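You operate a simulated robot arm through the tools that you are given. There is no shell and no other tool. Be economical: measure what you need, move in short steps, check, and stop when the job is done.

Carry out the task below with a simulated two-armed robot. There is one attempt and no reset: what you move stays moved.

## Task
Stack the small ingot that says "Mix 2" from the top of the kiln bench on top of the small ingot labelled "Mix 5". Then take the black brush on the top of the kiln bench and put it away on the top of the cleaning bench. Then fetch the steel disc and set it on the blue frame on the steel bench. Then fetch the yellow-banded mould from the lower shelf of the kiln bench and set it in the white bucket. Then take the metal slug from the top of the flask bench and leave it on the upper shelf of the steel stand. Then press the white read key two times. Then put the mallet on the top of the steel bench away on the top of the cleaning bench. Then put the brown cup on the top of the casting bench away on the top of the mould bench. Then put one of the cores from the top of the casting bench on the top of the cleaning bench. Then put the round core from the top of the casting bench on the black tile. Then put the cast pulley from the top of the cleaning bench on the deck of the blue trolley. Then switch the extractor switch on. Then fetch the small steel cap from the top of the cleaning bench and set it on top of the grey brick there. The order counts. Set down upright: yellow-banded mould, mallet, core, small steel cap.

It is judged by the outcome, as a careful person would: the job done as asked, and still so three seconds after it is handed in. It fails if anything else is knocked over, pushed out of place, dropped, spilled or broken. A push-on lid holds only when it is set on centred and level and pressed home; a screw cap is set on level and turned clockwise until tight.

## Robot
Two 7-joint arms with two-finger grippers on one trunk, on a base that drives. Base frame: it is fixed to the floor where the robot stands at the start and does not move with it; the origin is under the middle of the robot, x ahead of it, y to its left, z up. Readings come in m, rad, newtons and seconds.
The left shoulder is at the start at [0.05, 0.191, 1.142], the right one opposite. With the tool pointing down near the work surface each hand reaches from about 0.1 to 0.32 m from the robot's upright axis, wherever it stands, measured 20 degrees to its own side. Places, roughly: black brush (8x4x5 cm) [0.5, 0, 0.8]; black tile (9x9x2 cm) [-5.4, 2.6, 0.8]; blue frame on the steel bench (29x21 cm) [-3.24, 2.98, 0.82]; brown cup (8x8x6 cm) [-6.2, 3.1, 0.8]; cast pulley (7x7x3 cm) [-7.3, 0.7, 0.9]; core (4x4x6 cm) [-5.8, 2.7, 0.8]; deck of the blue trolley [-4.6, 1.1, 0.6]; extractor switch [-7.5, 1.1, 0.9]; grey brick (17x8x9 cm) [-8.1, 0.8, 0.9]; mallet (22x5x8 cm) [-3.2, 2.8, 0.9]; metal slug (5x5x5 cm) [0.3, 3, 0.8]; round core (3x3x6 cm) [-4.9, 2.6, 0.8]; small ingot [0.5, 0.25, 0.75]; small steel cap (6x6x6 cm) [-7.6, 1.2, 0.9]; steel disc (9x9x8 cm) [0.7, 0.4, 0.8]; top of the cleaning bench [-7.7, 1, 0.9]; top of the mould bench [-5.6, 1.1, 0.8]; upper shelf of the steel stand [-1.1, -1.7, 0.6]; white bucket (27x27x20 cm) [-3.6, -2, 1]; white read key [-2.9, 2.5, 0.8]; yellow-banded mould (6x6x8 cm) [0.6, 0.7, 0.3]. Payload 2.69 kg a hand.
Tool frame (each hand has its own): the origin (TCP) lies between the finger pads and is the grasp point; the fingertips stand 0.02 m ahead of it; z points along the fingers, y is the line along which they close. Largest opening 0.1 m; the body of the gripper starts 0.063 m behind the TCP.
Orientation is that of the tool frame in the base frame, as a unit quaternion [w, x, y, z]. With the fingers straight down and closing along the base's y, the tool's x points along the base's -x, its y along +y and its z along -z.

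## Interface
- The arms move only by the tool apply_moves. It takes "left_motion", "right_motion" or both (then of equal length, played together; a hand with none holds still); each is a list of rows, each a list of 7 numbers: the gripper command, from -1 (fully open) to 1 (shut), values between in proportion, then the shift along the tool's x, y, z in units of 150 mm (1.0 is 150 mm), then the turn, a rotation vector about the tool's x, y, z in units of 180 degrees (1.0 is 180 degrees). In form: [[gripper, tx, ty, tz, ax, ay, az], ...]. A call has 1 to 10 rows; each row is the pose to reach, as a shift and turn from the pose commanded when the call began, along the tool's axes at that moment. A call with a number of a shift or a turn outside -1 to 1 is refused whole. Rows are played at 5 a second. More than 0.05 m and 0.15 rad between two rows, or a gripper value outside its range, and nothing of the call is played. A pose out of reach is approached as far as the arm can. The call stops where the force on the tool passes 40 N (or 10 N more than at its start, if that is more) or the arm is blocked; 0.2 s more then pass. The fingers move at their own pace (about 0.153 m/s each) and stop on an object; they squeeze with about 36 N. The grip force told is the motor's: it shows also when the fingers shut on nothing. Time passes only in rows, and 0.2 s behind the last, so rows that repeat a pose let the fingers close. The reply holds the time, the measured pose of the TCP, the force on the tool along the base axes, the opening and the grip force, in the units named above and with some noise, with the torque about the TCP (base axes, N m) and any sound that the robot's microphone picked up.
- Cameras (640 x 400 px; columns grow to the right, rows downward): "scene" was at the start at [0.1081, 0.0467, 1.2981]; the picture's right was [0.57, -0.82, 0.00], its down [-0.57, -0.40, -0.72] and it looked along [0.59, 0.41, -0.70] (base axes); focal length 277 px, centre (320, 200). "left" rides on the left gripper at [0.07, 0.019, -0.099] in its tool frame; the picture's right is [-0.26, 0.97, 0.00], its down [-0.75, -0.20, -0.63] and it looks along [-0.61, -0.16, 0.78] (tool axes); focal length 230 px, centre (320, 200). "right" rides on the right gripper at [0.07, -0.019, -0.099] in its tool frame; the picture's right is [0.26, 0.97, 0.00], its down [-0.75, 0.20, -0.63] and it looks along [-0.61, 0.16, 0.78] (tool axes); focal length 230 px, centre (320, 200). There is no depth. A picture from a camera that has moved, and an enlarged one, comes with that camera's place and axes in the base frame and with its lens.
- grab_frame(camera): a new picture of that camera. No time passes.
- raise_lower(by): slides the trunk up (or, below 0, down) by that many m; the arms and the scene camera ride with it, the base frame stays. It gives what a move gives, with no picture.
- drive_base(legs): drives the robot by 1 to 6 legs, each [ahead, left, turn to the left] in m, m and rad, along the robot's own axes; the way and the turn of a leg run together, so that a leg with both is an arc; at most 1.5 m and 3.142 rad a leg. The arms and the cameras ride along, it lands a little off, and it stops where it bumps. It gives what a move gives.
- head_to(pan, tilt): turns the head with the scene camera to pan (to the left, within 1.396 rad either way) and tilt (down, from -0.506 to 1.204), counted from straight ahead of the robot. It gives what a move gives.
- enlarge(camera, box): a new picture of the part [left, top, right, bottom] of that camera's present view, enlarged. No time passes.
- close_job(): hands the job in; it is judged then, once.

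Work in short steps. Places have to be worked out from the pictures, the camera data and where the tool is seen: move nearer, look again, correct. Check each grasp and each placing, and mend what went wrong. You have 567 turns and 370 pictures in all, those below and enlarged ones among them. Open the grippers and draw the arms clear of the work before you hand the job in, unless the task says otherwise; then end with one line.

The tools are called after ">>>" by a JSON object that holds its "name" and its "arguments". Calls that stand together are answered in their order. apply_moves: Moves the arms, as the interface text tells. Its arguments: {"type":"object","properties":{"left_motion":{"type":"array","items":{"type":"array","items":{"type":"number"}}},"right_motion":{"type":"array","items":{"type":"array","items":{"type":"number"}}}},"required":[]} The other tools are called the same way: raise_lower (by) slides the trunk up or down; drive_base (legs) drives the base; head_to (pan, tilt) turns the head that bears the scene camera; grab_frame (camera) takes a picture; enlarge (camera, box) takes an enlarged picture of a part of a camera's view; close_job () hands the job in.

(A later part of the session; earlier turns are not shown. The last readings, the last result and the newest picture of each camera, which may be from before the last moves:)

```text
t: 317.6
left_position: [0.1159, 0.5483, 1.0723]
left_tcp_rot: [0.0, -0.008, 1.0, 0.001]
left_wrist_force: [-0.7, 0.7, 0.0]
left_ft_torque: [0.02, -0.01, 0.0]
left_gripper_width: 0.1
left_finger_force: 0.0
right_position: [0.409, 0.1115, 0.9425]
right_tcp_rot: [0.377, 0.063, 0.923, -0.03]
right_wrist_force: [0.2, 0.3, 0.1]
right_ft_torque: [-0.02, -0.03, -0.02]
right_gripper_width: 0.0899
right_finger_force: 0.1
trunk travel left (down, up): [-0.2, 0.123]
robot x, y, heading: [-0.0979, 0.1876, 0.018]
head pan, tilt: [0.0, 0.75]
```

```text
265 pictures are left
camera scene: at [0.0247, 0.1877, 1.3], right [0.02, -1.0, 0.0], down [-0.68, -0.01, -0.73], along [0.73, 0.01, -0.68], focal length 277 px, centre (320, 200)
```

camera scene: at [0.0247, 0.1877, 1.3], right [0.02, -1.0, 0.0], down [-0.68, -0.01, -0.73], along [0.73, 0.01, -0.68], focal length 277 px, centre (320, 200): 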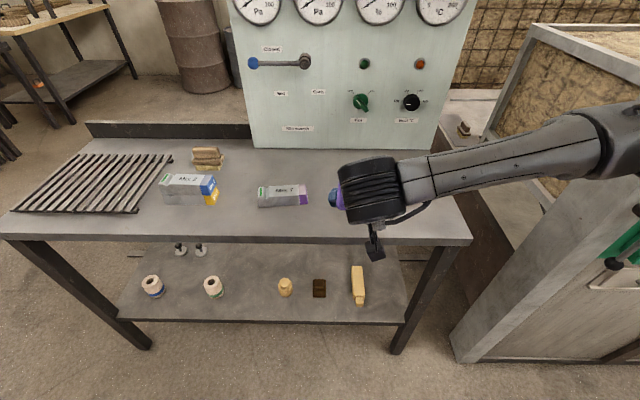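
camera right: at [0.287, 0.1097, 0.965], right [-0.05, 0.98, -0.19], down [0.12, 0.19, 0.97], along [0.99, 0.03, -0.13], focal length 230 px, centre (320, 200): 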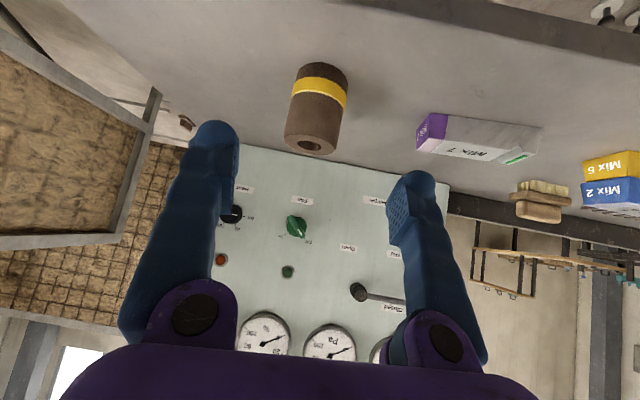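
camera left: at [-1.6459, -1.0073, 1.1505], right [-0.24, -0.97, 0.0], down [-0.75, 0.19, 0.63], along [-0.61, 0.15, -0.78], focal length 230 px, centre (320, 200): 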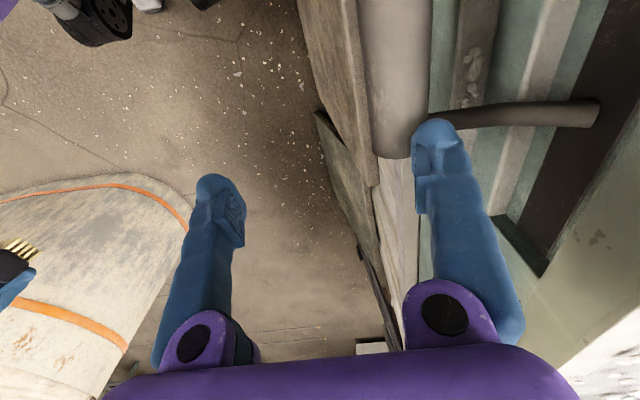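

The mould stands at (0.511, 0.096). I bring the tool back to vertical while rising.

>>> {"name": "apply_moves", "arguments": {"right_motion": [[-1, -0.06, 0, -0.06, -0.0033, 0.041, -0.007], [-1, -0.12, 0, -0.12, -0.0066, 0.082, -0.014], [-1, -0.19, 0, -0.19, -0.01, 0.123, -0.0206], [-1, -0.25, 0, -0.25, -0.013, 0.164, -0.0275], [-1, -0.31, 0, -0.31, -0.0163, 0.205, -0.034], [-1, -0.373, 0, -0.38, -0.0196, 0.2466, -0.0412], [-1, -0.373, 0, -0.38, -0.0196, 0.2466, -0.0412]]}}

>>> {"name": "grab_frame", "arguments": {"camera": "right"}}

```text
t: 319.2
left_position: [0.1167, 0.5497, 1.0733]
left_tcp_rot: [0.001, -0.008, 1.0, 0.0]
left_wrist_force: [0.4, 0.7, -0.8]
left_ft_torque: [-0.02, 0.01, 0.0]
left_gripper_width: 0.0999
left_finger_force: 0.0
right_position: [0.4065, 0.1117, 1.0232]
right_tcp_rot: [-0.002, -0.002, 1.0, 0.001]
right_wrist_force: [-0.1, -0.1, -0.2]
right_ft_torque: [0.0, 0.02, 0.01]
right_gripper_width: 0.1
right_finger_force: 0.1
trunk travel left (down, up): [-0.2, 0.123]
robot x, y, heading: [-0.1007, 0.186, 0.017]
head pan, tilt: [0.0, 0.75]
```

```text
264 pictures are left
camera right: at [0.3373, 0.0912, 1.1227], right [-0.26, 0.97, 0.0], down [0.75, 0.2, 0.63], along [0.61, 0.17, -0.78], focal length 230 px, centre (320, 200)
```

right: 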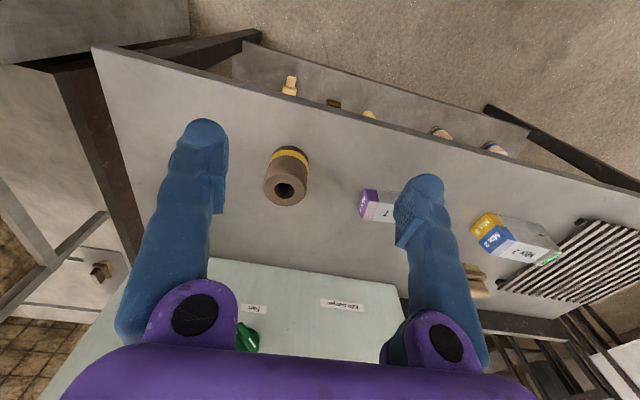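

Tool is vertical. Mould top seen at ≈(0.522, 0.096). Move above it and partly down.

>>> {"name": "apply_moves", "arguments": {"right_motion": [[-1, -0.25, -0.03, 0.1, 0, 0, 0], [-1, -0.5, -0.07, 0.2, 0, 0, 0], [-1, -0.76, -0.105, 0.3, 0, 0, 0], [-1, -0.76, -0.105, 0.5, 0, 0, 0], [-1, -0.76, -0.105, 0.5, 0, 0, 0]]}}

>>> {"name": "grab_frame", "arguments": {"camera": "right"}}

```text
t: 320.4
left_position: [0.1166, 0.55, 1.0719]
left_tcp_rot: [0.0, -0.008, 1.0, 0.001]
left_wrist_force: [0.7, -0.6, 0.4]
left_ft_torque: [0.02, 0.01, 0.05]
left_gripper_width: 0.1001
left_finger_force: 0.0
right_position: [0.5187, 0.0942, 0.9477]
right_tcp_rot: [0.0, 0.0, 1.0, 0.001]
right_wrist_force: [-0.4, 0.7, 0.3]
right_ft_torque: [0.03, 0.03, 0.03]
right_gripper_width: 0.0999
right_finger_force: 0.1
trunk travel left (down, up): [-0.2, 0.123]
robot x, y, heading: [-0.1008, 0.1868, 0.018]
head pan, tilt: [0.0, 0.75]
```

```text
263 pictures are left
camera right: at [0.4497, 0.076, 1.0484], right [-0.26, 0.97, 0.0], down [0.75, 0.2, 0.63], along [0.61, 0.16, -0.78], focal length 230 px, centre (320, 200)
```

right: 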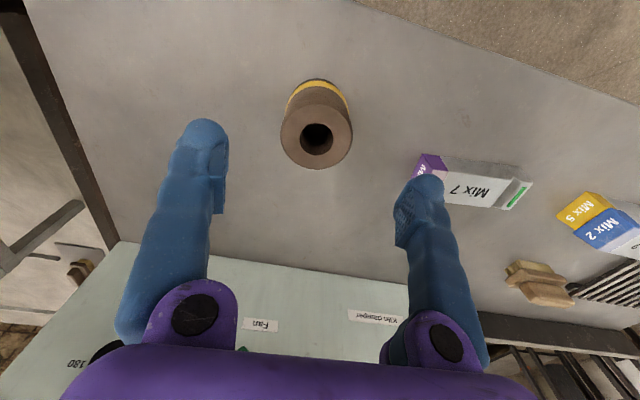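

Centred. Descend to z≈0.853 and close.

>>> {"name": "apply_moves", "arguments": {"right_motion": [[-1, -0.02, -0.02, 0.2, 0, 0, 0], [-1, -0.02, -0.02, 0.4, 0, 0, 0], [-1, -0.02, -0.02, 0.63, 0, 0, 0], [-1, -0.02, -0.02, 0.63, 0, 0, 0], [1, -0.02, -0.02, 0.63, 0, 0, 0], [1, -0.02, -0.02, 0.63, 0, 0, 0], [1, -0.02, -0.02, 0.63, 0, 0, 0]]}}

>>> {"name": "grab_frame", "arguments": {"camera": "right"}}

```text
t: 322.0
left_position: [0.117, 0.5492, 1.073]
left_tcp_rot: [0.0, -0.007, 1.0, 0.001]
left_wrist_force: [0.2, -0.4, -0.2]
left_ft_torque: [0.02, -0.01, 0.03]
left_gripper_width: 0.0999
left_finger_force: 0.1
right_position: [0.5242, 0.0964, 0.8538]
right_tcp_rot: [-0.002, -0.002, 1.0, 0.001]
right_wrist_force: [0.1, -0.3, -0.6]
right_ft_torque: [-0.01, -0.01, -0.03]
right_gripper_width: 0.0564
right_finger_force: 36.2
trunk travel left (down, up): [-0.2, 0.123]
robot x, y, heading: [-0.1001, 0.1856, 0.012]
head pan, tilt: [0.0, 0.75]
```

```text
262 pictures are left
camera right: at [0.4551, 0.0765, 0.9542], right [-0.26, 0.97, 0.0], down [0.75, 0.2, 0.63], along [0.61, 0.16, -0.78], focal length 230 px, centre (320, 200)
```

right: 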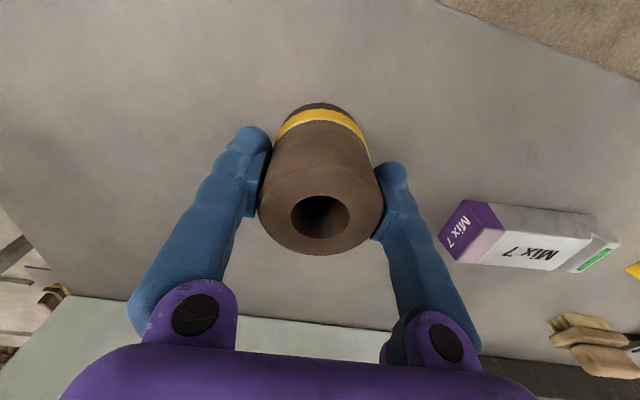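

Gripped. Lift and pull back, then back away from the bench.

>>> {"name": "apply_moves", "arguments": {"right_motion": [[1, 0, 0, -0.3, 0, 0, 0], [1, 0, 0, -0.6, 0, 0, 0], [1, 0.2, 0, -0.85, 0, 0, 0], [1, 0.5, 0, -0.95, 0, 0, 0], [1, 0.8, 0, -0.95, 0, 0, 0], [1, 0.8, 0, -0.95, 0, 0, 0]]}}

>>> {"name": "drive_base", "arguments": {"legs": [[-0.4, -0.15, 0], [0, 0, 2.8]]}}

>>> {"name": "head_to", "arguments": {"pan": 0.3, "tilt": 0.25}}

>>> {"name": "grab_frame", "arguments": {"camera": "scene"}}

```text
t: 323.4
left_position: [0.1167, 0.5501, 1.0727]
left_tcp_rot: [0.001, -0.008, 1.0, 0.001]
left_wrist_force: [-0.1, 0.1, -0.7]
left_ft_torque: [0.02, 0.02, 0.01]
left_gripper_width: 0.1002
left_finger_force: 0.0
right_position: [0.4063, 0.0911, 0.9948]
right_tcp_rot: [-0.001, 0.0, 1.0, 0.001]
right_wrist_force: [0.4, -0.7, -2.4]
right_ft_torque: [0.02, -0.01, 0.02]
right_gripper_width: 0.0568
right_finger_force: 36.4
trunk travel left (down, up): [-0.2, 0.123]
robot x, y, heading: [-0.0972, 0.1856, 0.02]
head pan, tilt: [0.0, 0.75]
```

```text
t: 332.5
left_position: [-0.8197, -0.2378, 1.0732]
left_tcp_rot: [0.0, 0.986, -0.168, -0.001]
left_wrist_force: [-0.7, 0.6, -0.7]
left_ft_torque: [0.03, 0.01, 0.01]
left_gripper_width: 0.1
left_finger_force: 0.1
right_position: [-0.9327, 0.2909, 0.9959]
right_tcp_rot: [0.002, 0.984, -0.176, 0.0]
right_wrist_force: [0.4, -0.7, -2.4]
right_ft_torque: [0.0, -0.02, -0.02]
right_gripper_width: 0.0567
right_finger_force: 35.7
trunk travel left (down, up): [-0.2, 0.123]
robot x, y, heading: [-0.4925, 0.0276, 2.802]
head pan, tilt: [0.0, 0.75]
```

```text
t: 333.4
left_position: [-0.8203, -0.2384, 1.0736]
left_tcp_rot: [0.001, 0.986, -0.168, -0.001]
left_wrist_force: [-0.6, 0.7, 1.1]
left_ft_torque: [-0.01, -0.04, -0.03]
left_gripper_width: 0.0996
left_finger_force: 0.1
right_position: [-0.9324, 0.29, 0.9949]
right_tcp_rot: [0.002, 0.984, -0.175, 0.001]
right_wrist_force: [0.0, -0.1, -1.6]
right_ft_torque: [0.01, 0.01, -0.01]
right_gripper_width: 0.0564
right_finger_force: 35.2
trunk travel left (down, up): [-0.2, 0.123]
robot x, y, heading: [-0.4929, 0.0282, 2.806]
head pan, tilt: [0.3, 0.25]
```

```text
261 pictures are left
camera scene: at [-0.6222, 0.0444, 1.345], right [0.04, 1.0, 0.0], down [0.25, -0.01, -0.97], along [-0.97, 0.04, -0.25], focal length 277 px, centre (320, 200)
```

scene: 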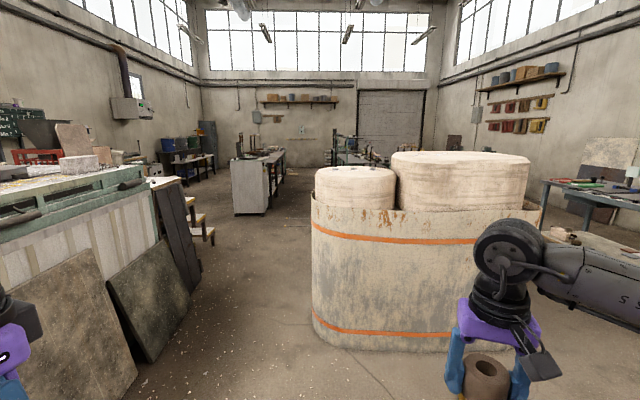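

The bucket isn't visible from here; I go through the gap again (y≈−0.43) to x≈−3.1 and look left.

>>> {"name": "drive_base", "arguments": {"legs": [[0, 0, 0.336], [0.8, 0.45, 0], [0.9, 0, 0]]}}

```text
t: 343.7
left_position: [-2.4617, -0.7167, 1.072]
left_tcp_rot: [0.001, 1.0, -0.025, -0.001]
left_wrist_force: [-0.5, -0.3, 0.1]
left_ft_torque: [-0.01, -0.03, -0.04]
left_gripper_width: 0.1
left_finger_force: 0.1
right_position: [-2.7196, -0.2415, 0.9946]
right_tcp_rot: [0.0, 0.999, -0.032, 0.001]
right_wrist_force: [-0.1, -0.7, -1.7]
right_ft_torque: [-0.03, -0.02, 0.01]
right_gripper_width: 0.0566
right_finger_force: 35.4
trunk travel left (down, up): [-0.2, 0.123]
robot x, y, heading: [-2.2207, -0.3647, 3.09]
head pan, tilt: [0.3, 0.25]
```

>>> {"name": "drive_base", "arguments": {"legs": [[0.05, 0.06, 0.05], [0.9, 0.0, 0]]}}

>>> {"name": "head_to", "arguments": {"pan": 1.2, "tilt": 0.3}}

>>> {"name": "grab_frame", "arguments": {"camera": "scene"}}

```text
t: 349.1
left_position: [-3.3614, -0.7867, 1.0724]
left_tcp_rot: [0.001, 1.0, -0.001, -0.001]
left_wrist_force: [0.2, -0.8, -0.1]
left_ft_torque: [0.03, -0.01, -0.03]
left_gripper_width: 0.1001
left_finger_force: 0.1
right_position: [-3.6411, -0.3243, 0.9944]
right_tcp_rot: [0.0, 1.0, -0.009, 0.001]
right_wrist_force: [0.0, -0.2, -2.8]
right_ft_torque: [-0.02, -0.04, -0.01]
right_gripper_width: 0.0565
right_finger_force: 35.6
trunk travel left (down, up): [-0.2, 0.123]
robot x, y, heading: [-3.1395, -0.4285, 3.139]
head pan, tilt: [0.3, 0.25]
```

```text
t: 350.3
left_position: [-3.3595, -0.787, 1.0719]
left_tcp_rot: [0.001, 1.0, -0.002, -0.001]
left_wrist_force: [-0.4, -0.5, -0.3]
left_ft_torque: [0.04, 0.01, 0.02]
left_gripper_width: 0.0999
left_finger_force: 0.1
right_position: [-3.6415, -0.3241, 0.994]
right_tcp_rot: [0.0, 1.0, -0.009, 0.001]
right_wrist_force: [-0.6, 0.4, -3.0]
right_ft_torque: [0.0, -0.02, 0.03]
right_gripper_width: 0.0568
right_finger_force: 35.5
trunk travel left (down, up): [-0.2, 0.123]
robot x, y, heading: [-3.1381, -0.4273, 3.142]
head pan, tilt: [1.201, 0.3]
```

```text
260 pictures are left
camera scene: at [-3.2113, -0.5145, 1.3404], right [-0.93, 0.36, 0.0], down [0.11, 0.28, -0.96], along [-0.35, -0.89, -0.3], focal length 277 px, centre (320, 200)
```

scene: 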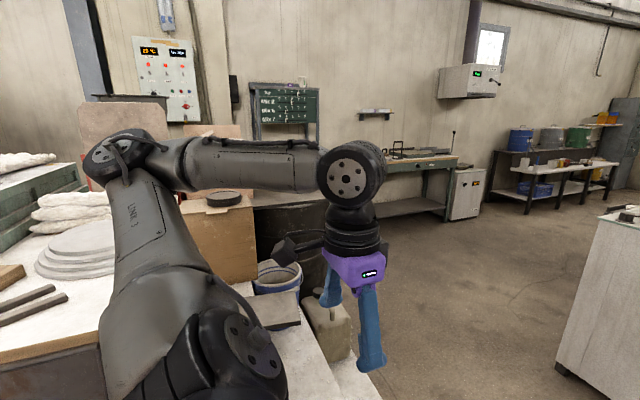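

I see a low bucket behind my hand, but the listed one is at z≈1.0. I turn to face −y for a clear view.

>>> {"name": "drive_base", "arguments": {"legs": [[0.1, 0, 1.57]]}}

>>> {"name": "head_to", "arguments": {"pan": 0.0, "tilt": 0.35}}

>>> {"name": "grab_frame", "arguments": {"camera": "scene"}}

```text
t: 354.5
left_position: [-2.8412, -0.7112, 1.0727]
left_tcp_rot: [0.001, 0.708, 0.707, 0.0]
left_wrist_force: [0.0, 0.5, -0.4]
left_ft_torque: [0.0, 0.0, 0.02]
left_gripper_width: 0.1
left_finger_force: 0.0
right_position: [-3.304, -0.9946, 0.9948]
right_tcp_rot: [0.001, 0.712, 0.702, 0.002]
right_wrist_force: [-0.5, 0.2, -3.3]
right_ft_torque: [0.04, 0.01, -0.02]
right_gripper_width: 0.0566
right_finger_force: 36.2
trunk travel left (down, up): [-0.2, 0.123]
robot x, y, heading: [-3.2031, -0.4927, -1.57]
head pan, tilt: [1.201, 0.3]
```

```text
t: 355.9
left_position: [-2.841, -0.712, 1.0716]
left_tcp_rot: [0.001, 0.708, 0.707, -0.001]
left_wrist_force: [0.7, 0.2, 0.4]
left_ft_torque: [-0.02, 0.01, 0.0]
left_gripper_width: 0.0997
left_finger_force: 0.1
right_position: [-3.3038, -0.9937, 0.9952]
right_tcp_rot: [-0.001, 0.713, 0.702, 0.001]
right_wrist_force: [-0.1, 0.5, -2.6]
right_ft_torque: [0.0, 0.0, 0.0]
right_gripper_width: 0.0566
right_finger_force: 35.8
trunk travel left (down, up): [-0.2, 0.123]
robot x, y, heading: [-3.2035, -0.4904, -1.569]
head pan, tilt: [0.0, 0.351]
```

```text
259 pictures are left
camera scene: at [-3.2007, -0.6243, 1.3357], right [-1.0, 0.0, 0.0], down [0.0, 0.34, -0.94], along [0.0, -0.94, -0.34], focal length 277 px, centre (320, 200)
```

scene: 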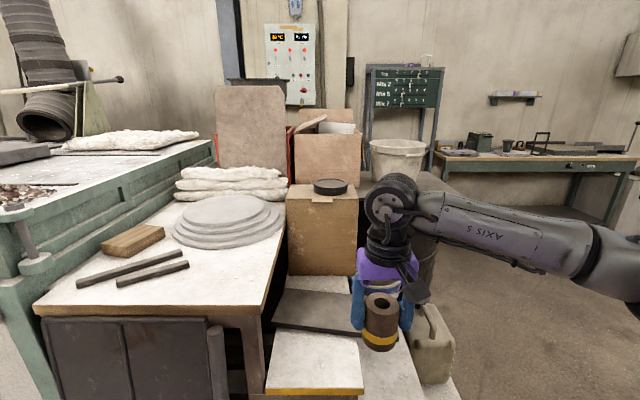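

The bucket (rim z≈1.13) stands near (−3.6, −2.0) behind boxes; open floor seems to its west. I slide west and look again.

>>> {"name": "drive_base", "arguments": {"legs": [[0, -0.95, 0]]}}

>>> {"name": "head_to", "arguments": {"pan": 0.35, "tilt": 0.5}}

>>> {"name": "grab_frame", "arguments": {"camera": "scene"}}

```text
t: 364.8
left_position: [-3.826, -0.7079, 1.073]
left_tcp_rot: [0.001, 0.714, 0.7, 0.0]
left_wrist_force: [-0.1, -0.4, 0.2]
left_ft_torque: [0.02, -0.01, 0.02]
left_gripper_width: 0.1002
left_finger_force: 0.0
right_position: [-4.2938, -0.9805, 0.995]
right_tcp_rot: [0.001, 0.72, 0.694, 0.0]
right_wrist_force: [-1.0, -0.4, -1.7]
right_ft_torque: [0.0, 0.02, 0.03]
right_gripper_width: 0.0565
right_finger_force: 35.8
trunk travel left (down, up): [-0.2, 0.123]
robot x, y, heading: [-4.1813, -0.4794, -1.589]
head pan, tilt: [0.0, 0.351]
```

```text
t: 365.7
left_position: [-3.826, -0.7087, 1.0721]
left_tcp_rot: [0.001, 0.715, 0.699, 0.0]
left_wrist_force: [-0.2, -0.1, 0.3]
left_ft_torque: [-0.01, -0.01, 0.01]
left_gripper_width: 0.1002
left_finger_force: 0.1
right_position: [-4.2935, -0.9807, 0.9949]
right_tcp_rot: [0.0, 0.72, 0.694, 0.001]
right_wrist_force: [-0.3, -0.3, -3.6]
right_ft_torque: [0.01, -0.02, 0.02]
right_gripper_width: 0.0567
right_finger_force: 35.7
trunk travel left (down, up): [-0.2, 0.123]
robot x, y, heading: [-4.1815, -0.4799, -1.591]
head pan, tilt: [0.351, 0.499]
```

```text
258 pictures are left
camera scene: at [-4.151, -0.6066, 1.322], right [-0.95, -0.32, 0.0], down [-0.15, 0.45, -0.88], along [0.28, -0.83, -0.48], focal length 277 px, centre (320, 200)
```

scene: 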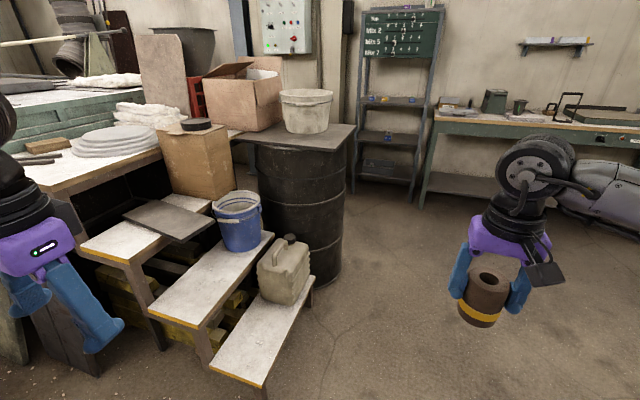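

The white bucket stands on a plate on a drum, at about (−3.6, −2.02), rim z≈1.11. I raise trunk and hand first, so the mould clears the rim.

>>> {"name": "raise_lower", "arguments": {"by": 0.12}}

>>> {"name": "apply_moves", "arguments": {"right_motion": [[1, 0, 0, -0.3, 0, 0, 0], [1, 0, 0, -0.6, 0, 0, 0], [1, 0.15, 0, -0.75, 0, 0, 0], [1, 0.3, 0, -0.75, 0, 0, 0]]}}

>>> {"name": "drive_base", "arguments": {"legs": [[1.3, -0.22, 0.01]]}}

>>> {"name": "head_to", "arguments": {"pan": 1.2, "tilt": 0.5}}

>>> {"name": "grab_frame", "arguments": {"camera": "scene"}}

```text
t: 367.2
left_position: [-3.8257, -0.71, 1.1932]
left_tcp_rot: [0.001, 0.715, 0.699, 0.0]
left_wrist_force: [-0.4, -0.1, 0.3]
left_ft_torque: [-0.01, 0.04, 0.03]
left_gripper_width: 0.1001
left_finger_force: 0.0
right_position: [-4.295, -0.9801, 1.1151]
right_tcp_rot: [0.001, 0.72, 0.694, 0.001]
right_wrist_force: [0.2, 0.2, -2.0]
right_ft_torque: [0.0, 0.0, 0.0]
right_gripper_width: 0.0567
right_finger_force: 36.1
trunk travel left (down, up): [-0.32, 0.003]
robot x, y, heading: [-4.1789, -0.4841, -1.587]
head pan, tilt: [0.351, 0.499]
```

```text
t: 368.2
left_position: [-3.8258, -0.7087, 1.1916]
left_tcp_rot: [0.001, 0.715, 0.699, 0.0]
left_wrist_force: [0.1, -0.5, -0.6]
left_ft_torque: [0.0, -0.01, -0.01]
left_gripper_width: 0.1
left_finger_force: 0.1
right_position: [-4.292, -0.9362, 1.229]
right_tcp_rot: [0.0, 0.72, 0.694, 0.002]
right_wrist_force: [0.4, 0.6, -1.9]
right_ft_torque: [0.01, -0.01, -0.02]
right_gripper_width: 0.0563
right_finger_force: 36.0
trunk travel left (down, up): [-0.32, 0.003]
robot x, y, heading: [-4.1796, -0.4794, -1.593]
head pan, tilt: [0.351, 0.499]
```

```text
t: 374.7
left_position: [-4.0732, -1.9918, 1.1928]
left_tcp_rot: [0.001, 0.716, 0.698, 0.0]
left_wrist_force: [0.7, -0.5, 0.4]
left_ft_torque: [0.01, 0.0, -0.01]
left_gripper_width: 0.1001
left_finger_force: 0.0
right_position: [-4.5414, -2.2179, 1.2283]
right_tcp_rot: [0.0, 0.722, 0.692, 0.001]
right_wrist_force: [-0.2, -1.0, -2.3]
right_ft_torque: [0.02, -0.01, 0.0]
right_gripper_width: 0.0566
right_finger_force: 35.9
trunk travel left (down, up): [-0.32, 0.003]
robot x, y, heading: [-4.4302, -1.7621, -1.595]
head pan, tilt: [0.351, 0.499]
```

```text
t: 375.9
left_position: [-4.0743, -1.9919, 1.1933]
left_tcp_rot: [0.002, 0.717, 0.697, 0.0]
left_wrist_force: [-0.8, 0.9, 0.6]
left_ft_torque: [0.0, 0.0, 0.03]
left_gripper_width: 0.1
left_finger_force: 0.0
right_position: [-4.5418, -2.2176, 1.2281]
right_tcp_rot: [0.0, 0.722, 0.692, 0.002]
right_wrist_force: [-0.4, -1.0, -2.5]
right_ft_torque: [0.02, -0.02, -0.02]
right_gripper_width: 0.0567
right_finger_force: 36.2
trunk travel left (down, up): [-0.32, 0.003]
robot x, y, heading: [-4.4298, -1.7625, -1.597]
head pan, tilt: [1.201, 0.499]
```

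```text
257 pictures are left
camera scene: at [-4.3445, -1.8368, 1.442], right [-0.39, -0.92, 0.0], down [-0.44, 0.19, -0.88], along [0.81, -0.34, -0.48], focal length 277 px, centre (320, 200)
```

scene: 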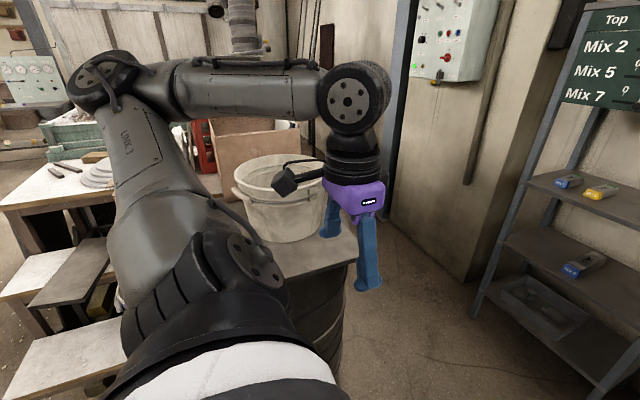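

Turn left to face +x toward the bucket.

>>> {"name": "drive_base", "arguments": {"legs": [[0, 0, 1.597]]}}

>>> {"name": "head_to", "arguments": {"pan": -0.1, "tilt": 0.6}}

>>> {"name": "grab_frame", "arguments": {"camera": "scene"}}

```text
t: 380.2
left_position: [-4.2185, -1.3944, 1.1923]
left_tcp_rot: [0.001, -0.015, 1.0, 0.001]
left_wrist_force: [-0.1, -0.7, -0.5]
left_ft_torque: [-0.01, 0.0, 0.02]
left_gripper_width: 0.1001
left_finger_force: 0.1
right_position: [-3.9655, -1.8483, 1.228]
right_tcp_rot: [-0.001, -0.008, 1.0, 0.0]
right_wrist_force: [-0.3, 0.0, -3.4]
right_ft_torque: [-0.01, 0.02, 0.03]
right_gripper_width: 0.0566
right_finger_force: 35.5
trunk travel left (down, up): [-0.32, 0.003]
robot x, y, heading: [-4.4261, -1.7648, 0.028]
head pan, tilt: [1.201, 0.499]
```

```text
t: 381.7
left_position: [-4.2185, -1.3949, 1.1924]
left_tcp_rot: [0.0, -0.016, 1.0, 0.001]
left_wrist_force: [-0.2, 0.1, -0.6]
left_ft_torque: [0.0, -0.02, -0.01]
left_gripper_width: 0.1001
left_finger_force: 0.0
right_position: [-3.9656, -1.8484, 1.2287]
right_tcp_rot: [0.0, -0.009, 1.0, 0.001]
right_wrist_force: [-0.5, -0.3, -2.5]
right_ft_torque: [-0.01, -0.03, 0.0]
right_gripper_width: 0.0566
right_finger_force: 36.3
trunk travel left (down, up): [-0.32, 0.003]
robot x, y, heading: [-4.4271, -1.7639, 0.032]
head pan, tilt: [-0.099, 0.6]
```

```text
256 pictures are left
camera scene: at [-4.2989, -1.7659, 1.4329], right [-0.07, -1.0, 0.0], down [-0.56, 0.04, -0.82], along [0.82, -0.05, -0.57], focal length 277 px, centre (320, 200)
```

scene: 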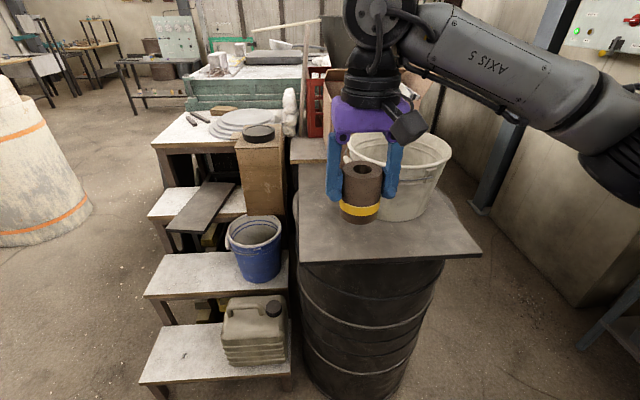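

Bucket centre (−3.615, −2.027), rim z≈1.12. Drive 0.2 forward and 0.08 right.

>>> {"name": "drive_base", "arguments": {"legs": [[0.2, -0.085, -0.032]]}}

>>> {"name": "grab_frame", "arguments": {"camera": "scene"}}

>>> {"name": "grab_frame", "arguments": {"camera": "right"}}

```text
t: 383.4
left_position: [-4.0106, -1.4842, 1.1923]
left_tcp_rot: [0.001, -0.001, 1.0, 0.001]
left_wrist_force: [0.4, -0.7, 0.1]
left_ft_torque: [0.0, 0.0, -0.01]
left_gripper_width: 0.1
left_finger_force: 0.2
right_position: [-3.7722, -1.9429, 1.2289]
right_tcp_rot: [0.0, 0.006, 1.0, 0.0]
right_wrist_force: [0.1, 0.4, -2.2]
right_ft_torque: [0.01, 0.03, -0.01]
right_gripper_width: 0.0565
right_finger_force: 35.6
trunk travel left (down, up): [-0.32, 0.003]
robot x, y, heading: [-4.2313, -1.8408, 0.004]
head pan, tilt: [-0.099, 0.6]
```

```text
255 pictures are left
camera scene: at [-4.1018, -1.8518, 1.4329], right [-0.1, -1.0, 0.0], down [-0.56, 0.05, -0.82], along [0.82, -0.08, -0.57], focal length 277 px, centre (320, 200)
```

scene: 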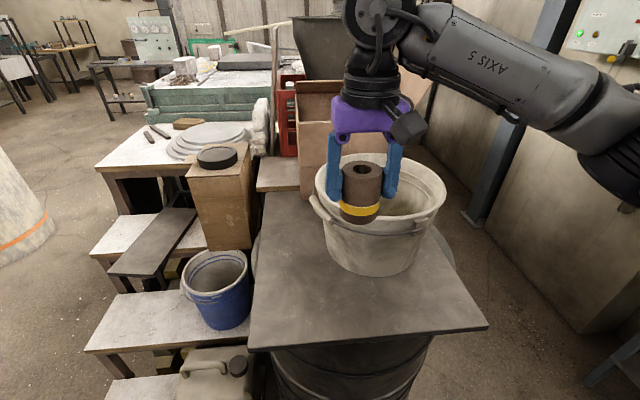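

```text
254 pictures are left
camera right: at [-3.8421, -1.9613, 1.328], right [-0.25, 0.97, 0.0], down [0.75, 0.19, 0.63], along [0.61, 0.16, -0.78], focal length 230 px, centre (320, 200)
```

right: 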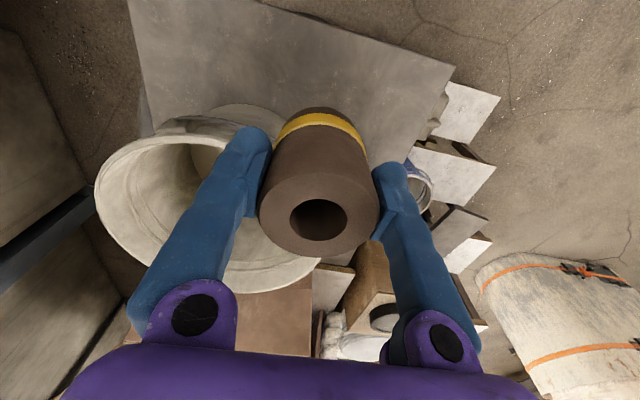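

Move the mould over the bucket's centre: +0.13 x, −0.087 y.

>>> {"name": "apply_moves", "arguments": {"right_motion": [[1, -0.22, -0.145, 0, 0, 0, 0], [1, -0.44, -0.29, 0, 0, 0, 0], [1, -0.66, -0.435, 0, 0, 0, 0], [1, -0.88, -0.58, 0, 0, 0, 0], [1, -0.88, -0.58, 0, 0, 0, 0]]}}

>>> {"name": "grab_frame", "arguments": {"camera": "right"}}

>>> {"name": "grab_frame", "arguments": {"camera": "scene"}}

```text
t: 384.6
left_position: [-4.012, -1.4838, 1.1921]
left_tcp_rot: [0.001, -0.001, 1.0, 0.002]
left_wrist_force: [-0.6, 0.3, -0.4]
left_ft_torque: [-0.03, 0.02, -0.01]
left_gripper_width: 0.0997
left_finger_force: 0.0
right_position: [-3.6422, -2.0321, 1.2271]
right_tcp_rot: [-0.001, 0.006, 1.0, 0.001]
right_wrist_force: [-0.7, -0.6, -2.0]
right_ft_torque: [0.0, -0.03, -0.02]
right_gripper_width: 0.0566
right_finger_force: 35.6
trunk travel left (down, up): [-0.32, 0.003]
robot x, y, heading: [-4.2317, -1.842, 0.001]
head pan, tilt: [-0.099, 0.6]
```

```text
253 pictures are left
camera right: at [-3.7124, -2.0502, 1.3264], right [-0.25, 0.97, 0.0], down [0.75, 0.19, 0.63], along [0.61, 0.16, -0.78], focal length 230 px, centre (320, 200)
```

right: 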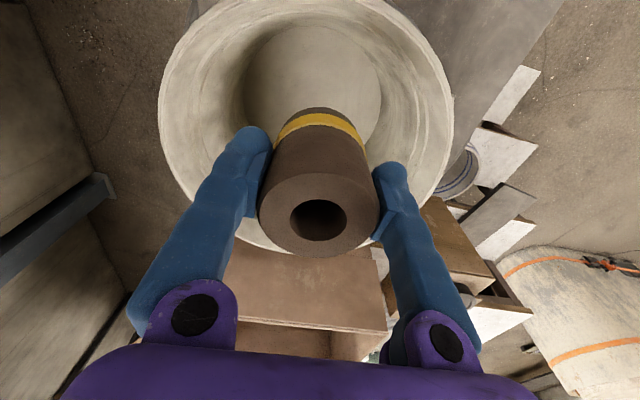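

```text
252 pictures are left
camera scene: at [-4.1025, -1.8517, 1.433], right [-0.1, -1.0, 0.0], down [-0.56, 0.05, -0.83], along [0.82, -0.08, -0.56], focal length 277 px, centre (320, 200)
```

scene: 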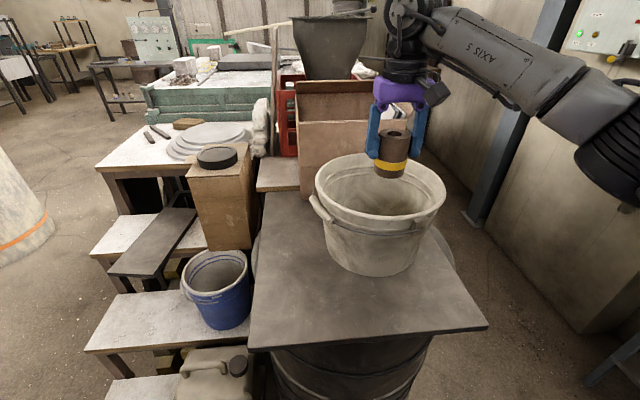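

Shift +3 cm x so the wrist camera also clears the near rim, then lower into the bucket.

>>> {"name": "apply_moves", "arguments": {"right_motion": [[1, -0.1, -0.02, 0, 0, 0, 0], [1, -0.2, -0.04, 0.1, 0, 0, 0], [1, -0.2, -0.04, 0.4, 0, 0, 0], [1, -0.2, -0.04, 0.7, 0, 0, 0], [1, -0.2, -0.04, 0.95, 0, 0, 0], [1, -0.2, -0.04, 0.95, 0, 0, 0]]}}

>>> {"name": "grab_frame", "arguments": {"camera": "right"}}

>>> {"name": "grab_frame", "arguments": {"camera": "scene"}}

```text
t: 386.0
left_position: [-4.0118, -1.483, 1.1924]
left_tcp_rot: [0.0, 0.0, 1.0, 0.001]
left_wrist_force: [-0.2, 0.5, 0.9]
left_ft_torque: [0.01, -0.02, 0.02]
left_gripper_width: 0.0999
left_finger_force: 0.1
right_position: [-3.6085, -2.0365, 1.0884]
right_tcp_rot: [0.0, 0.006, 1.0, 0.001]
right_wrist_force: [-1.0, 0.1, -1.8]
right_ft_torque: [0.01, 0.0, 0.03]
right_gripper_width: 0.0568
right_finger_force: 35.8
trunk travel left (down, up): [-0.32, 0.003]
robot x, y, heading: [-4.235, -1.8417, 0.005]
head pan, tilt: [-0.099, 0.6]
```

```text
251 pictures are left
camera right: at [-3.6799, -2.0542, 1.188], right [-0.25, 0.97, 0.0], down [0.75, 0.19, 0.63], along [0.61, 0.16, -0.78], focal length 230 px, centre (320, 200)
```

right: 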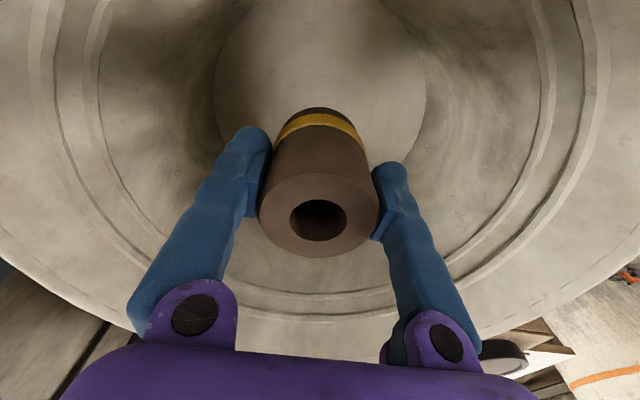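

```text
250 pictures are left
camera scene: at [-4.1024, -1.8515, 1.4329], right [-0.1, -1.0, 0.0], down [-0.56, 0.05, -0.83], along [0.82, -0.08, -0.56], focal length 277 px, centre (320, 200)
```

scene: 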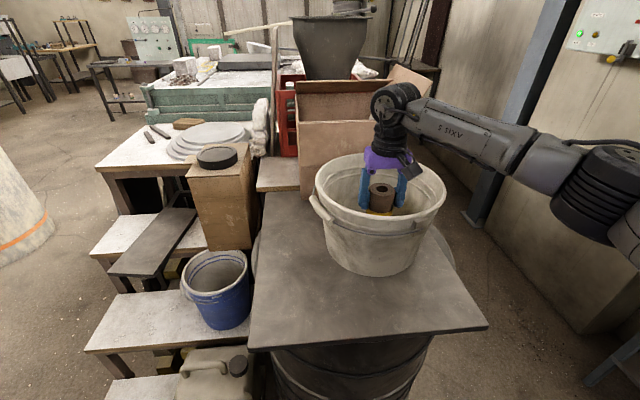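

Well centred over the bucket floor. Continue down, then creep to contact.

>>> {"name": "apply_moves", "arguments": {"right_motion": [[1, 0, 0, 0.2, 0, 0, 0], [1, 0, 0, 0.4, 0, 0, 0], [1, 0, 0, 0.45, 0, 0, 0], [1, 0, 0, 0.48, 0, 0, 0], [1, 0, 0, 0.51, 0, 0, 0], [1, 0, 0, 0.54, 0, 0, 0], [1, 0, 0, 0.54, 0, 0, 0]]}}

>>> {"name": "grab_frame", "arguments": {"camera": "right"}}

```text
t: 387.6
left_position: [-4.0107, -1.4826, 1.1925]
left_tcp_rot: [0.001, 0.0, 1.0, 0.002]
left_wrist_force: [-0.1, 0.8, 0.1]
left_ft_torque: [-0.03, 0.01, 0.04]
left_gripper_width: 0.0999
left_finger_force: 0.1
right_position: [-3.6111, -2.0369, 1.0051]
right_tcp_rot: [-0.001, 0.007, 1.0, 0.0]
right_wrist_force: [1.0, 0.4, -3.1]
right_ft_torque: [0.01, 0.03, 0.0]
right_gripper_width: 0.0565
right_finger_force: 36.0
trunk travel left (down, up): [-0.32, 0.003]
robot x, y, heading: [-4.2281, -1.8427, 0.003]
head pan, tilt: [-0.099, 0.6]
```

```text
249 pictures are left
camera right: at [-3.6816, -2.055, 1.1051], right [-0.25, 0.97, 0.0], down [0.75, 0.19, 0.63], along [0.61, 0.16, -0.78], focal length 230 px, centre (320, 200)
```

right: 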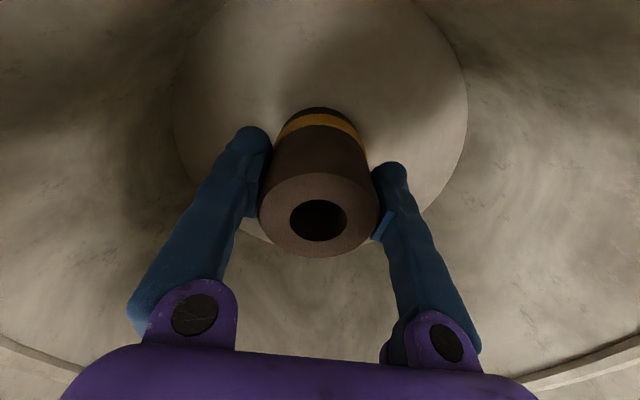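

>>> {"name": "apply_moves", "arguments": {"right_motion": [[1, 0, 0, 0.02, 0, 0, 0], [1, 0, 0, 0.04, 0, 0, 0], [1, 0, 0, 0.06, 0, 0, 0], [1, 0, 0, 0.08, 0, 0, 0], [1, 0, 0, 0.08, 0, 0, 0]]}}

```text
t: 388.8
left_position: [-4.0138, -1.4823, 1.1929]
left_tcp_rot: [0.001, 0.0, 1.0, 0.001]
left_wrist_force: [0.7, -0.5, 0.2]
left_ft_torque: [-0.02, -0.02, -0.01]
left_gripper_width: 0.0999
left_finger_force: 0.1
right_position: [-3.6119, -2.036, 0.9978]
right_tcp_rot: [0.002, 0.006, 1.0, 0.001]
right_wrist_force: [1.7, -1.6, 20.6]
right_ft_torque: [-0.24, 0.4, 0.03]
right_gripper_width: 0.0565
right_finger_force: 35.7
trunk travel left (down, up): [-0.32, 0.003]
robot x, y, heading: [-4.2318, -1.8414, 0.005]
head pan, tilt: [-0.099, 0.6]
```

Contact with the bucket floor. Ease 2 mm, open to ~0.08 and lift out.

>>> {"name": "apply_moves", "arguments": {"right_motion": [[1, 0, 0, -0.015, 0, 0, 0], [0.4, 0, 0, -0.015, 0, 0, 0], [-0.5, 0, 0, -0.015, 0, 0, 0], [-0.5, 0, 0, -0.015, 0, 0, 0], [-0.5, 0, 0, -0.2, 0, 0, 0], [-0.5, 0, 0, -0.45, 0, 0, 0], [-0.5, 0, 0, -0.7, 0, 0, 0], [-0.5, 0, 0, -0.98, 0, 0, 0]]}}

>>> {"name": "grab_frame", "arguments": {"camera": "right"}}

```text
t: 390.6
left_position: [-4.0128, -1.4825, 1.1929]
left_tcp_rot: [0.001, -0.001, 1.0, 0.001]
left_wrist_force: [-0.9, -0.5, -0.4]
left_ft_torque: [0.0, 0.01, 0.04]
left_gripper_width: 0.0999
left_finger_force: 0.1
right_position: [-3.6151, -2.0373, 1.1399]
right_tcp_rot: [0.001, 0.005, 1.0, -0.001]
right_wrist_force: [0.3, 0.5, 0.0]
right_ft_torque: [-0.01, 0.0, 0.06]
right_gripper_width: 0.0749
right_finger_force: 0.1
trunk travel left (down, up): [-0.32, 0.003]
robot x, y, heading: [-4.2341, -1.8421, 0.004]
head pan, tilt: [-0.099, 0.6]
```

```text
248 pictures are left
camera right: at [-3.685, -2.0567, 1.2391], right [-0.25, 0.97, 0.0], down [0.75, 0.19, 0.63], along [0.61, 0.16, -0.78], focal length 230 px, centre (320, 200)
```

right: 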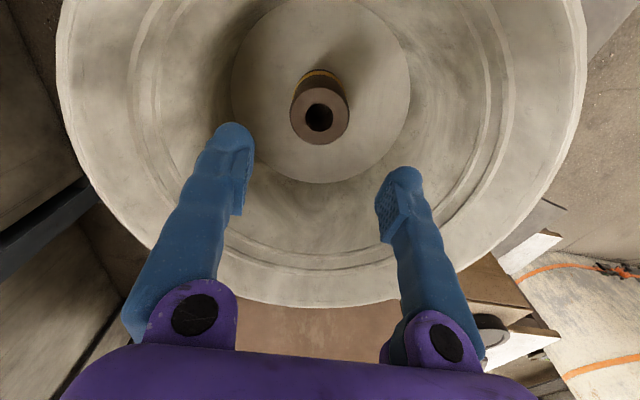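

The mould stands upright in the bucket. I lift clear, back off and lower the trunk, then head for the flask bench.

>>> {"name": "apply_moves", "arguments": {"right_motion": [[-0.5, 0, 0, -0.3, 0, 0, 0], [-0.5, 0, 0, -0.55, 0, 0, 0], [-0.5, 0.2, 0, -0.55, 0, 0, 0], [-0.5, 0.5, 0.1, -0.55, 0, 0, 0], [-0.5, 0.8, 0.2, -0.55, 0, 0, 0], [-0.5, 1.0, 0.3, -0.55, 0, 0, 0]]}}

>>> {"name": "drive_base", "arguments": {"legs": [[-0.3, 0, 0], [0, 1.4, 0]]}}

>>> {"name": "raise_lower", "arguments": {"by": -0.12}}

```text
t: 392.0
left_position: [-4.0115, -1.4829, 1.1924]
left_tcp_rot: [0.001, 0.0, 1.0, 0.0]
left_wrist_force: [0.3, -0.7, -1.0]
left_ft_torque: [-0.01, 0.0, 0.01]
left_gripper_width: 0.1001
left_finger_force: 0.1
right_position: [-3.7606, -1.9898, 1.2223]
right_tcp_rot: [-0.001, 0.007, 1.0, 0.0]
right_wrist_force: [-0.2, 0.7, 0.0]
right_ft_torque: [-0.03, -0.01, 0.05]
right_gripper_width: 0.075
right_finger_force: 0.2
trunk travel left (down, up): [-0.32, 0.003]
robot x, y, heading: [-4.2285, -1.8432, 0.002]
head pan, tilt: [-0.099, 0.6]
```

```text
t: 399.3
left_position: [-4.3033, -0.9874, 1.1924]
left_tcp_rot: [0.001, 0.004, 1.0, 0.001]
left_wrist_force: [-0.3, 0.8, -0.3]
left_ft_torque: [0.01, 0.03, 0.01]
left_gripper_width: 0.0998
left_finger_force: 0.0
right_position: [-4.0568, -1.4941, 1.2221]
right_tcp_rot: [-0.002, 0.01, 1.0, 0.002]
right_wrist_force: [-0.4, -0.1, -0.2]
right_ft_torque: [0.0, 0.01, -0.02]
right_gripper_width: 0.0748
right_finger_force: 0.0
trunk travel left (down, up): [-0.32, 0.003]
robot x, y, heading: [-4.5277, -1.3461, -0.006]
head pan, tilt: [-0.099, 0.6]
stopped in leg 2: the robot was blocked; the commanded pose is now the measured one
```

```text
t: 400.8
left_position: [-4.3028, -0.9876, 1.0727]
left_tcp_rot: [0.001, 0.005, 1.0, 0.001]
left_wrist_force: [-0.5, -0.5, -0.4]
left_ft_torque: [0.02, -0.02, -0.02]
left_gripper_width: 0.0998
left_finger_force: 0.1
right_position: [-4.0562, -1.4955, 1.1024]
right_tcp_rot: [-0.001, 0.009, 1.0, 0.001]
right_wrist_force: [-0.8, 0.5, 0.1]
right_ft_torque: [0.01, 0.01, 0.0]
right_gripper_width: 0.0753
right_finger_force: 0.1
trunk travel left (down, up): [-0.2, 0.123]
robot x, y, heading: [-4.5297, -1.3451, -0.005]
head pan, tilt: [-0.099, 0.6]
```

The long bench's end blocked me on the rear left. Move forward 0.27 first, then left.

>>> {"name": "drive_base", "arguments": {"legs": [[0.0, -0.05, 0], [0.28, 0, 0], [0, 0.95, 0]]}}

```text
t: 411.8
left_position: [-4.0188, -0.0864, 1.0725]
left_tcp_rot: [0.001, 0.001, 1.0, 0.0]
left_wrist_force: [-0.6, -0.3, 0.2]
left_ft_torque: [0.04, 0.01, 0.02]
left_gripper_width: 0.0999
left_finger_force: 0.0
right_position: [-3.7689, -0.592, 1.1022]
right_tcp_rot: [-0.001, 0.006, 1.0, 0.002]
right_wrist_force: [-0.4, -0.7, -0.6]
right_ft_torque: [0.01, 0.01, -0.02]
right_gripper_width: 0.075
right_finger_force: 0.1
trunk travel left (down, up): [-0.2, 0.123]
robot x, y, heading: [-4.2419, -0.4471, 0.002]
head pan, tilt: [-0.099, 0.6]
```

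>>> {"name": "drive_base", "arguments": {"legs": [[1.05, 0, 0], [0.9, 0.0, 0]]}}

```text
t: 421.5
left_position: [-2.0486, -0.1433, 1.0719]
left_tcp_rot: [0.001, 0.034, 0.999, 0.0]
left_wrist_force: [0.2, 0.0, 0.2]
left_ft_torque: [0.02, 0.03, 0.01]
left_gripper_width: 0.0999
left_finger_force: 0.0
right_position: [-1.8332, -0.6658, 1.1029]
right_tcp_rot: [-0.001, 0.041, 0.999, 0.001]
right_wrist_force: [0.3, -0.4, 0.1]
right_ft_torque: [0.01, -0.01, 0.01]
right_gripper_width: 0.0751
right_finger_force: 0.1
trunk travel left (down, up): [-0.2, 0.123]
robot x, y, heading: [-2.293, -0.4845, -0.07]
head pan, tilt: [-0.099, 0.6]
```

>>> {"name": "drive_base", "arguments": {"legs": [[0, 0, 0.07], [0.95, 0.05, 0], [0.85, 0.85, 0], [0, 0.9, 0]]}}

>>> {"name": "head_to", "arguments": {"pan": 1.2, "tilt": 0.45}}

>>> {"name": "grab_frame", "arguments": {"camera": "scene"}}

```text
t: 442.3
left_position: [-0.3132, 1.7052, 1.0719]
left_tcp_rot: [0.001, -0.003, 1.0, 0.001]
left_wrist_force: [-0.9, -0.3, -0.1]
left_ft_torque: [-0.04, 0.04, 0.01]
left_gripper_width: 0.1001
left_finger_force: 0.0
right_position: [-0.0592, 1.2004, 1.1023]
right_tcp_rot: [-0.001, 0.003, 1.0, 0.001]
right_wrist_force: [0.4, -0.6, -0.9]
right_ft_torque: [0.04, 0.01, 0.01]
right_gripper_width: 0.075
right_finger_force: 0.1
trunk travel left (down, up): [-0.2, 0.123]
robot x, y, heading: [-0.5315, 1.3414, 0.01]
head pan, tilt: [-0.099, 0.6]
```

```text
t: 443.8
left_position: [-0.3125, 1.7045, 1.0721]
left_tcp_rot: [0.001, -0.004, 1.0, 0.001]
left_wrist_force: [-0.3, 0.4, -0.2]
left_ft_torque: [-0.01, -0.02, 0.05]
left_gripper_width: 0.1
left_finger_force: 0.0
right_position: [-0.0591, 1.2005, 1.1033]
right_tcp_rot: [0.0, 0.002, 1.0, 0.001]
right_wrist_force: [-0.2, 0.0, -0.6]
right_ft_torque: [0.01, 0.0, 0.01]
right_gripper_width: 0.0753
right_finger_force: 0.0
trunk travel left (down, up): [-0.2, 0.123]
robot x, y, heading: [-0.5316, 1.3474, 0.012]
head pan, tilt: [1.201, 0.45]
```

```text
247 pictures are left
camera scene: at [-0.458, 1.4301, 1.3265], right [0.93, -0.35, 0.0], down [-0.15, -0.41, -0.9], along [0.32, 0.84, -0.44], focal length 277 px, centre (320, 200)
```

scene: 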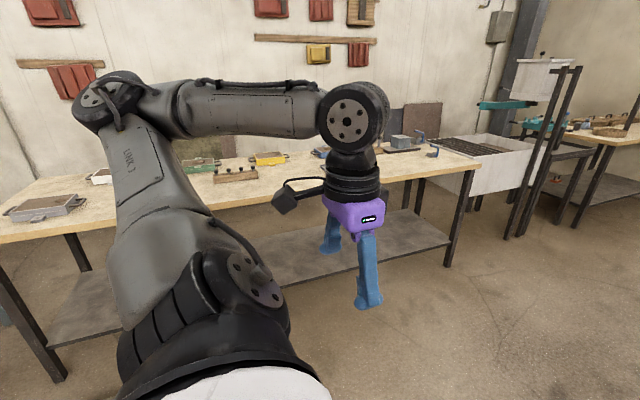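

Move to about (0.17, 1.5) and turn to face the flask bench (+y).

>>> {"name": "drive_base", "arguments": {"legs": [[0.0, 0.15, 0], [0.7, 0, 0], [0, 0, 1.56]]}}

>>> {"name": "head_to", "arguments": {"pan": 0.0, "tilt": 0.5}}

>>> {"name": "grab_frame", "arguments": {"camera": "scene"}}

```text
t: 453.0
left_position: [-0.1894, 1.7242, 1.0733]
left_tcp_rot: [0.0, -0.699, 0.715, 0.002]
left_wrist_force: [-0.6, 0.2, -0.2]
left_ft_torque: [0.01, -0.01, 0.01]
left_gripper_width: 0.1001
left_finger_force: 0.1
right_position: [0.323, 1.9632, 1.1024]
right_tcp_rot: [-0.002, -0.695, 0.719, 0.0]
right_wrist_force: [0.1, 0.2, 0.8]
right_ft_torque: [-0.03, 0.0, 0.02]
right_gripper_width: 0.0751
right_finger_force: 0.1
trunk travel left (down, up): [-0.2, 0.123]
robot x, y, heading: [0.1672, 1.4942, 1.55]
head pan, tilt: [1.201, 0.45]
```

```text
t: 454.4
left_position: [-0.1906, 1.7227, 1.0721]
left_tcp_rot: [0.001, -0.7, 0.714, 0.002]
left_wrist_force: [-0.2, 0.6, 0.6]
left_ft_torque: [-0.03, 0.01, -0.02]
left_gripper_width: 0.1001
left_finger_force: 0.1
right_position: [0.3218, 1.9632, 1.1024]
right_tcp_rot: [-0.001, -0.695, 0.719, 0.0]
right_wrist_force: [-0.7, -0.9, 0.6]
right_ft_torque: [0.02, -0.02, 0.01]
right_gripper_width: 0.0752
right_finger_force: 0.1
trunk travel left (down, up): [-0.2, 0.123]
robot x, y, heading: [0.1689, 1.4937, 1.554]
head pan, tilt: [0.0, 0.499]
```

```text
246 pictures are left
camera scene: at [0.169, 1.626, 1.322], right [1.0, -0.02, 0.0], down [-0.01, -0.48, -0.88], along [0.02, 0.88, -0.48], focal length 277 px, centre (320, 200)
```

scene: 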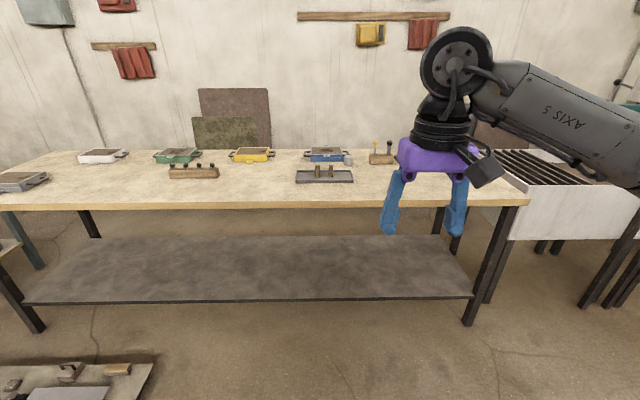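

The slug is near (0.33, 2.99) beside the blue flask, ~0.43 m behind the front edge; I'll use a flat tool and lowered trunk. Enlarge to see the surroundings.

>>> {"name": "enlarge", "arguments": {"camera": "scene", "box": [280, 125, 420, 212]}}

```text
4.57 times, centred on (350, 168) of scene
camera zoom: at [0.169, 1.626, 1.322], right [1.0, -0.02, 0.0], down [-0.01, -0.48, -0.88], along [0.02, 0.88, -0.48], focal length 1266 px, centre (183, 344)
```

zoom: 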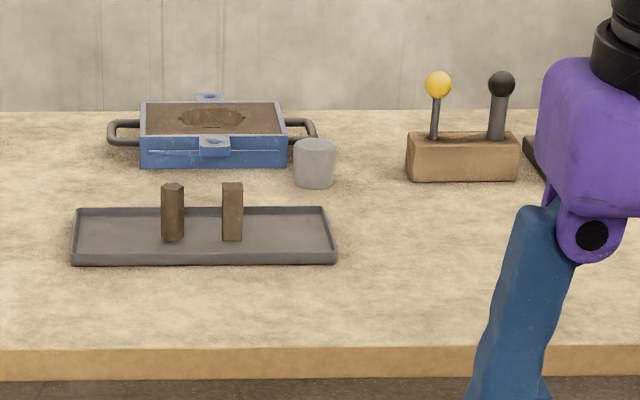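

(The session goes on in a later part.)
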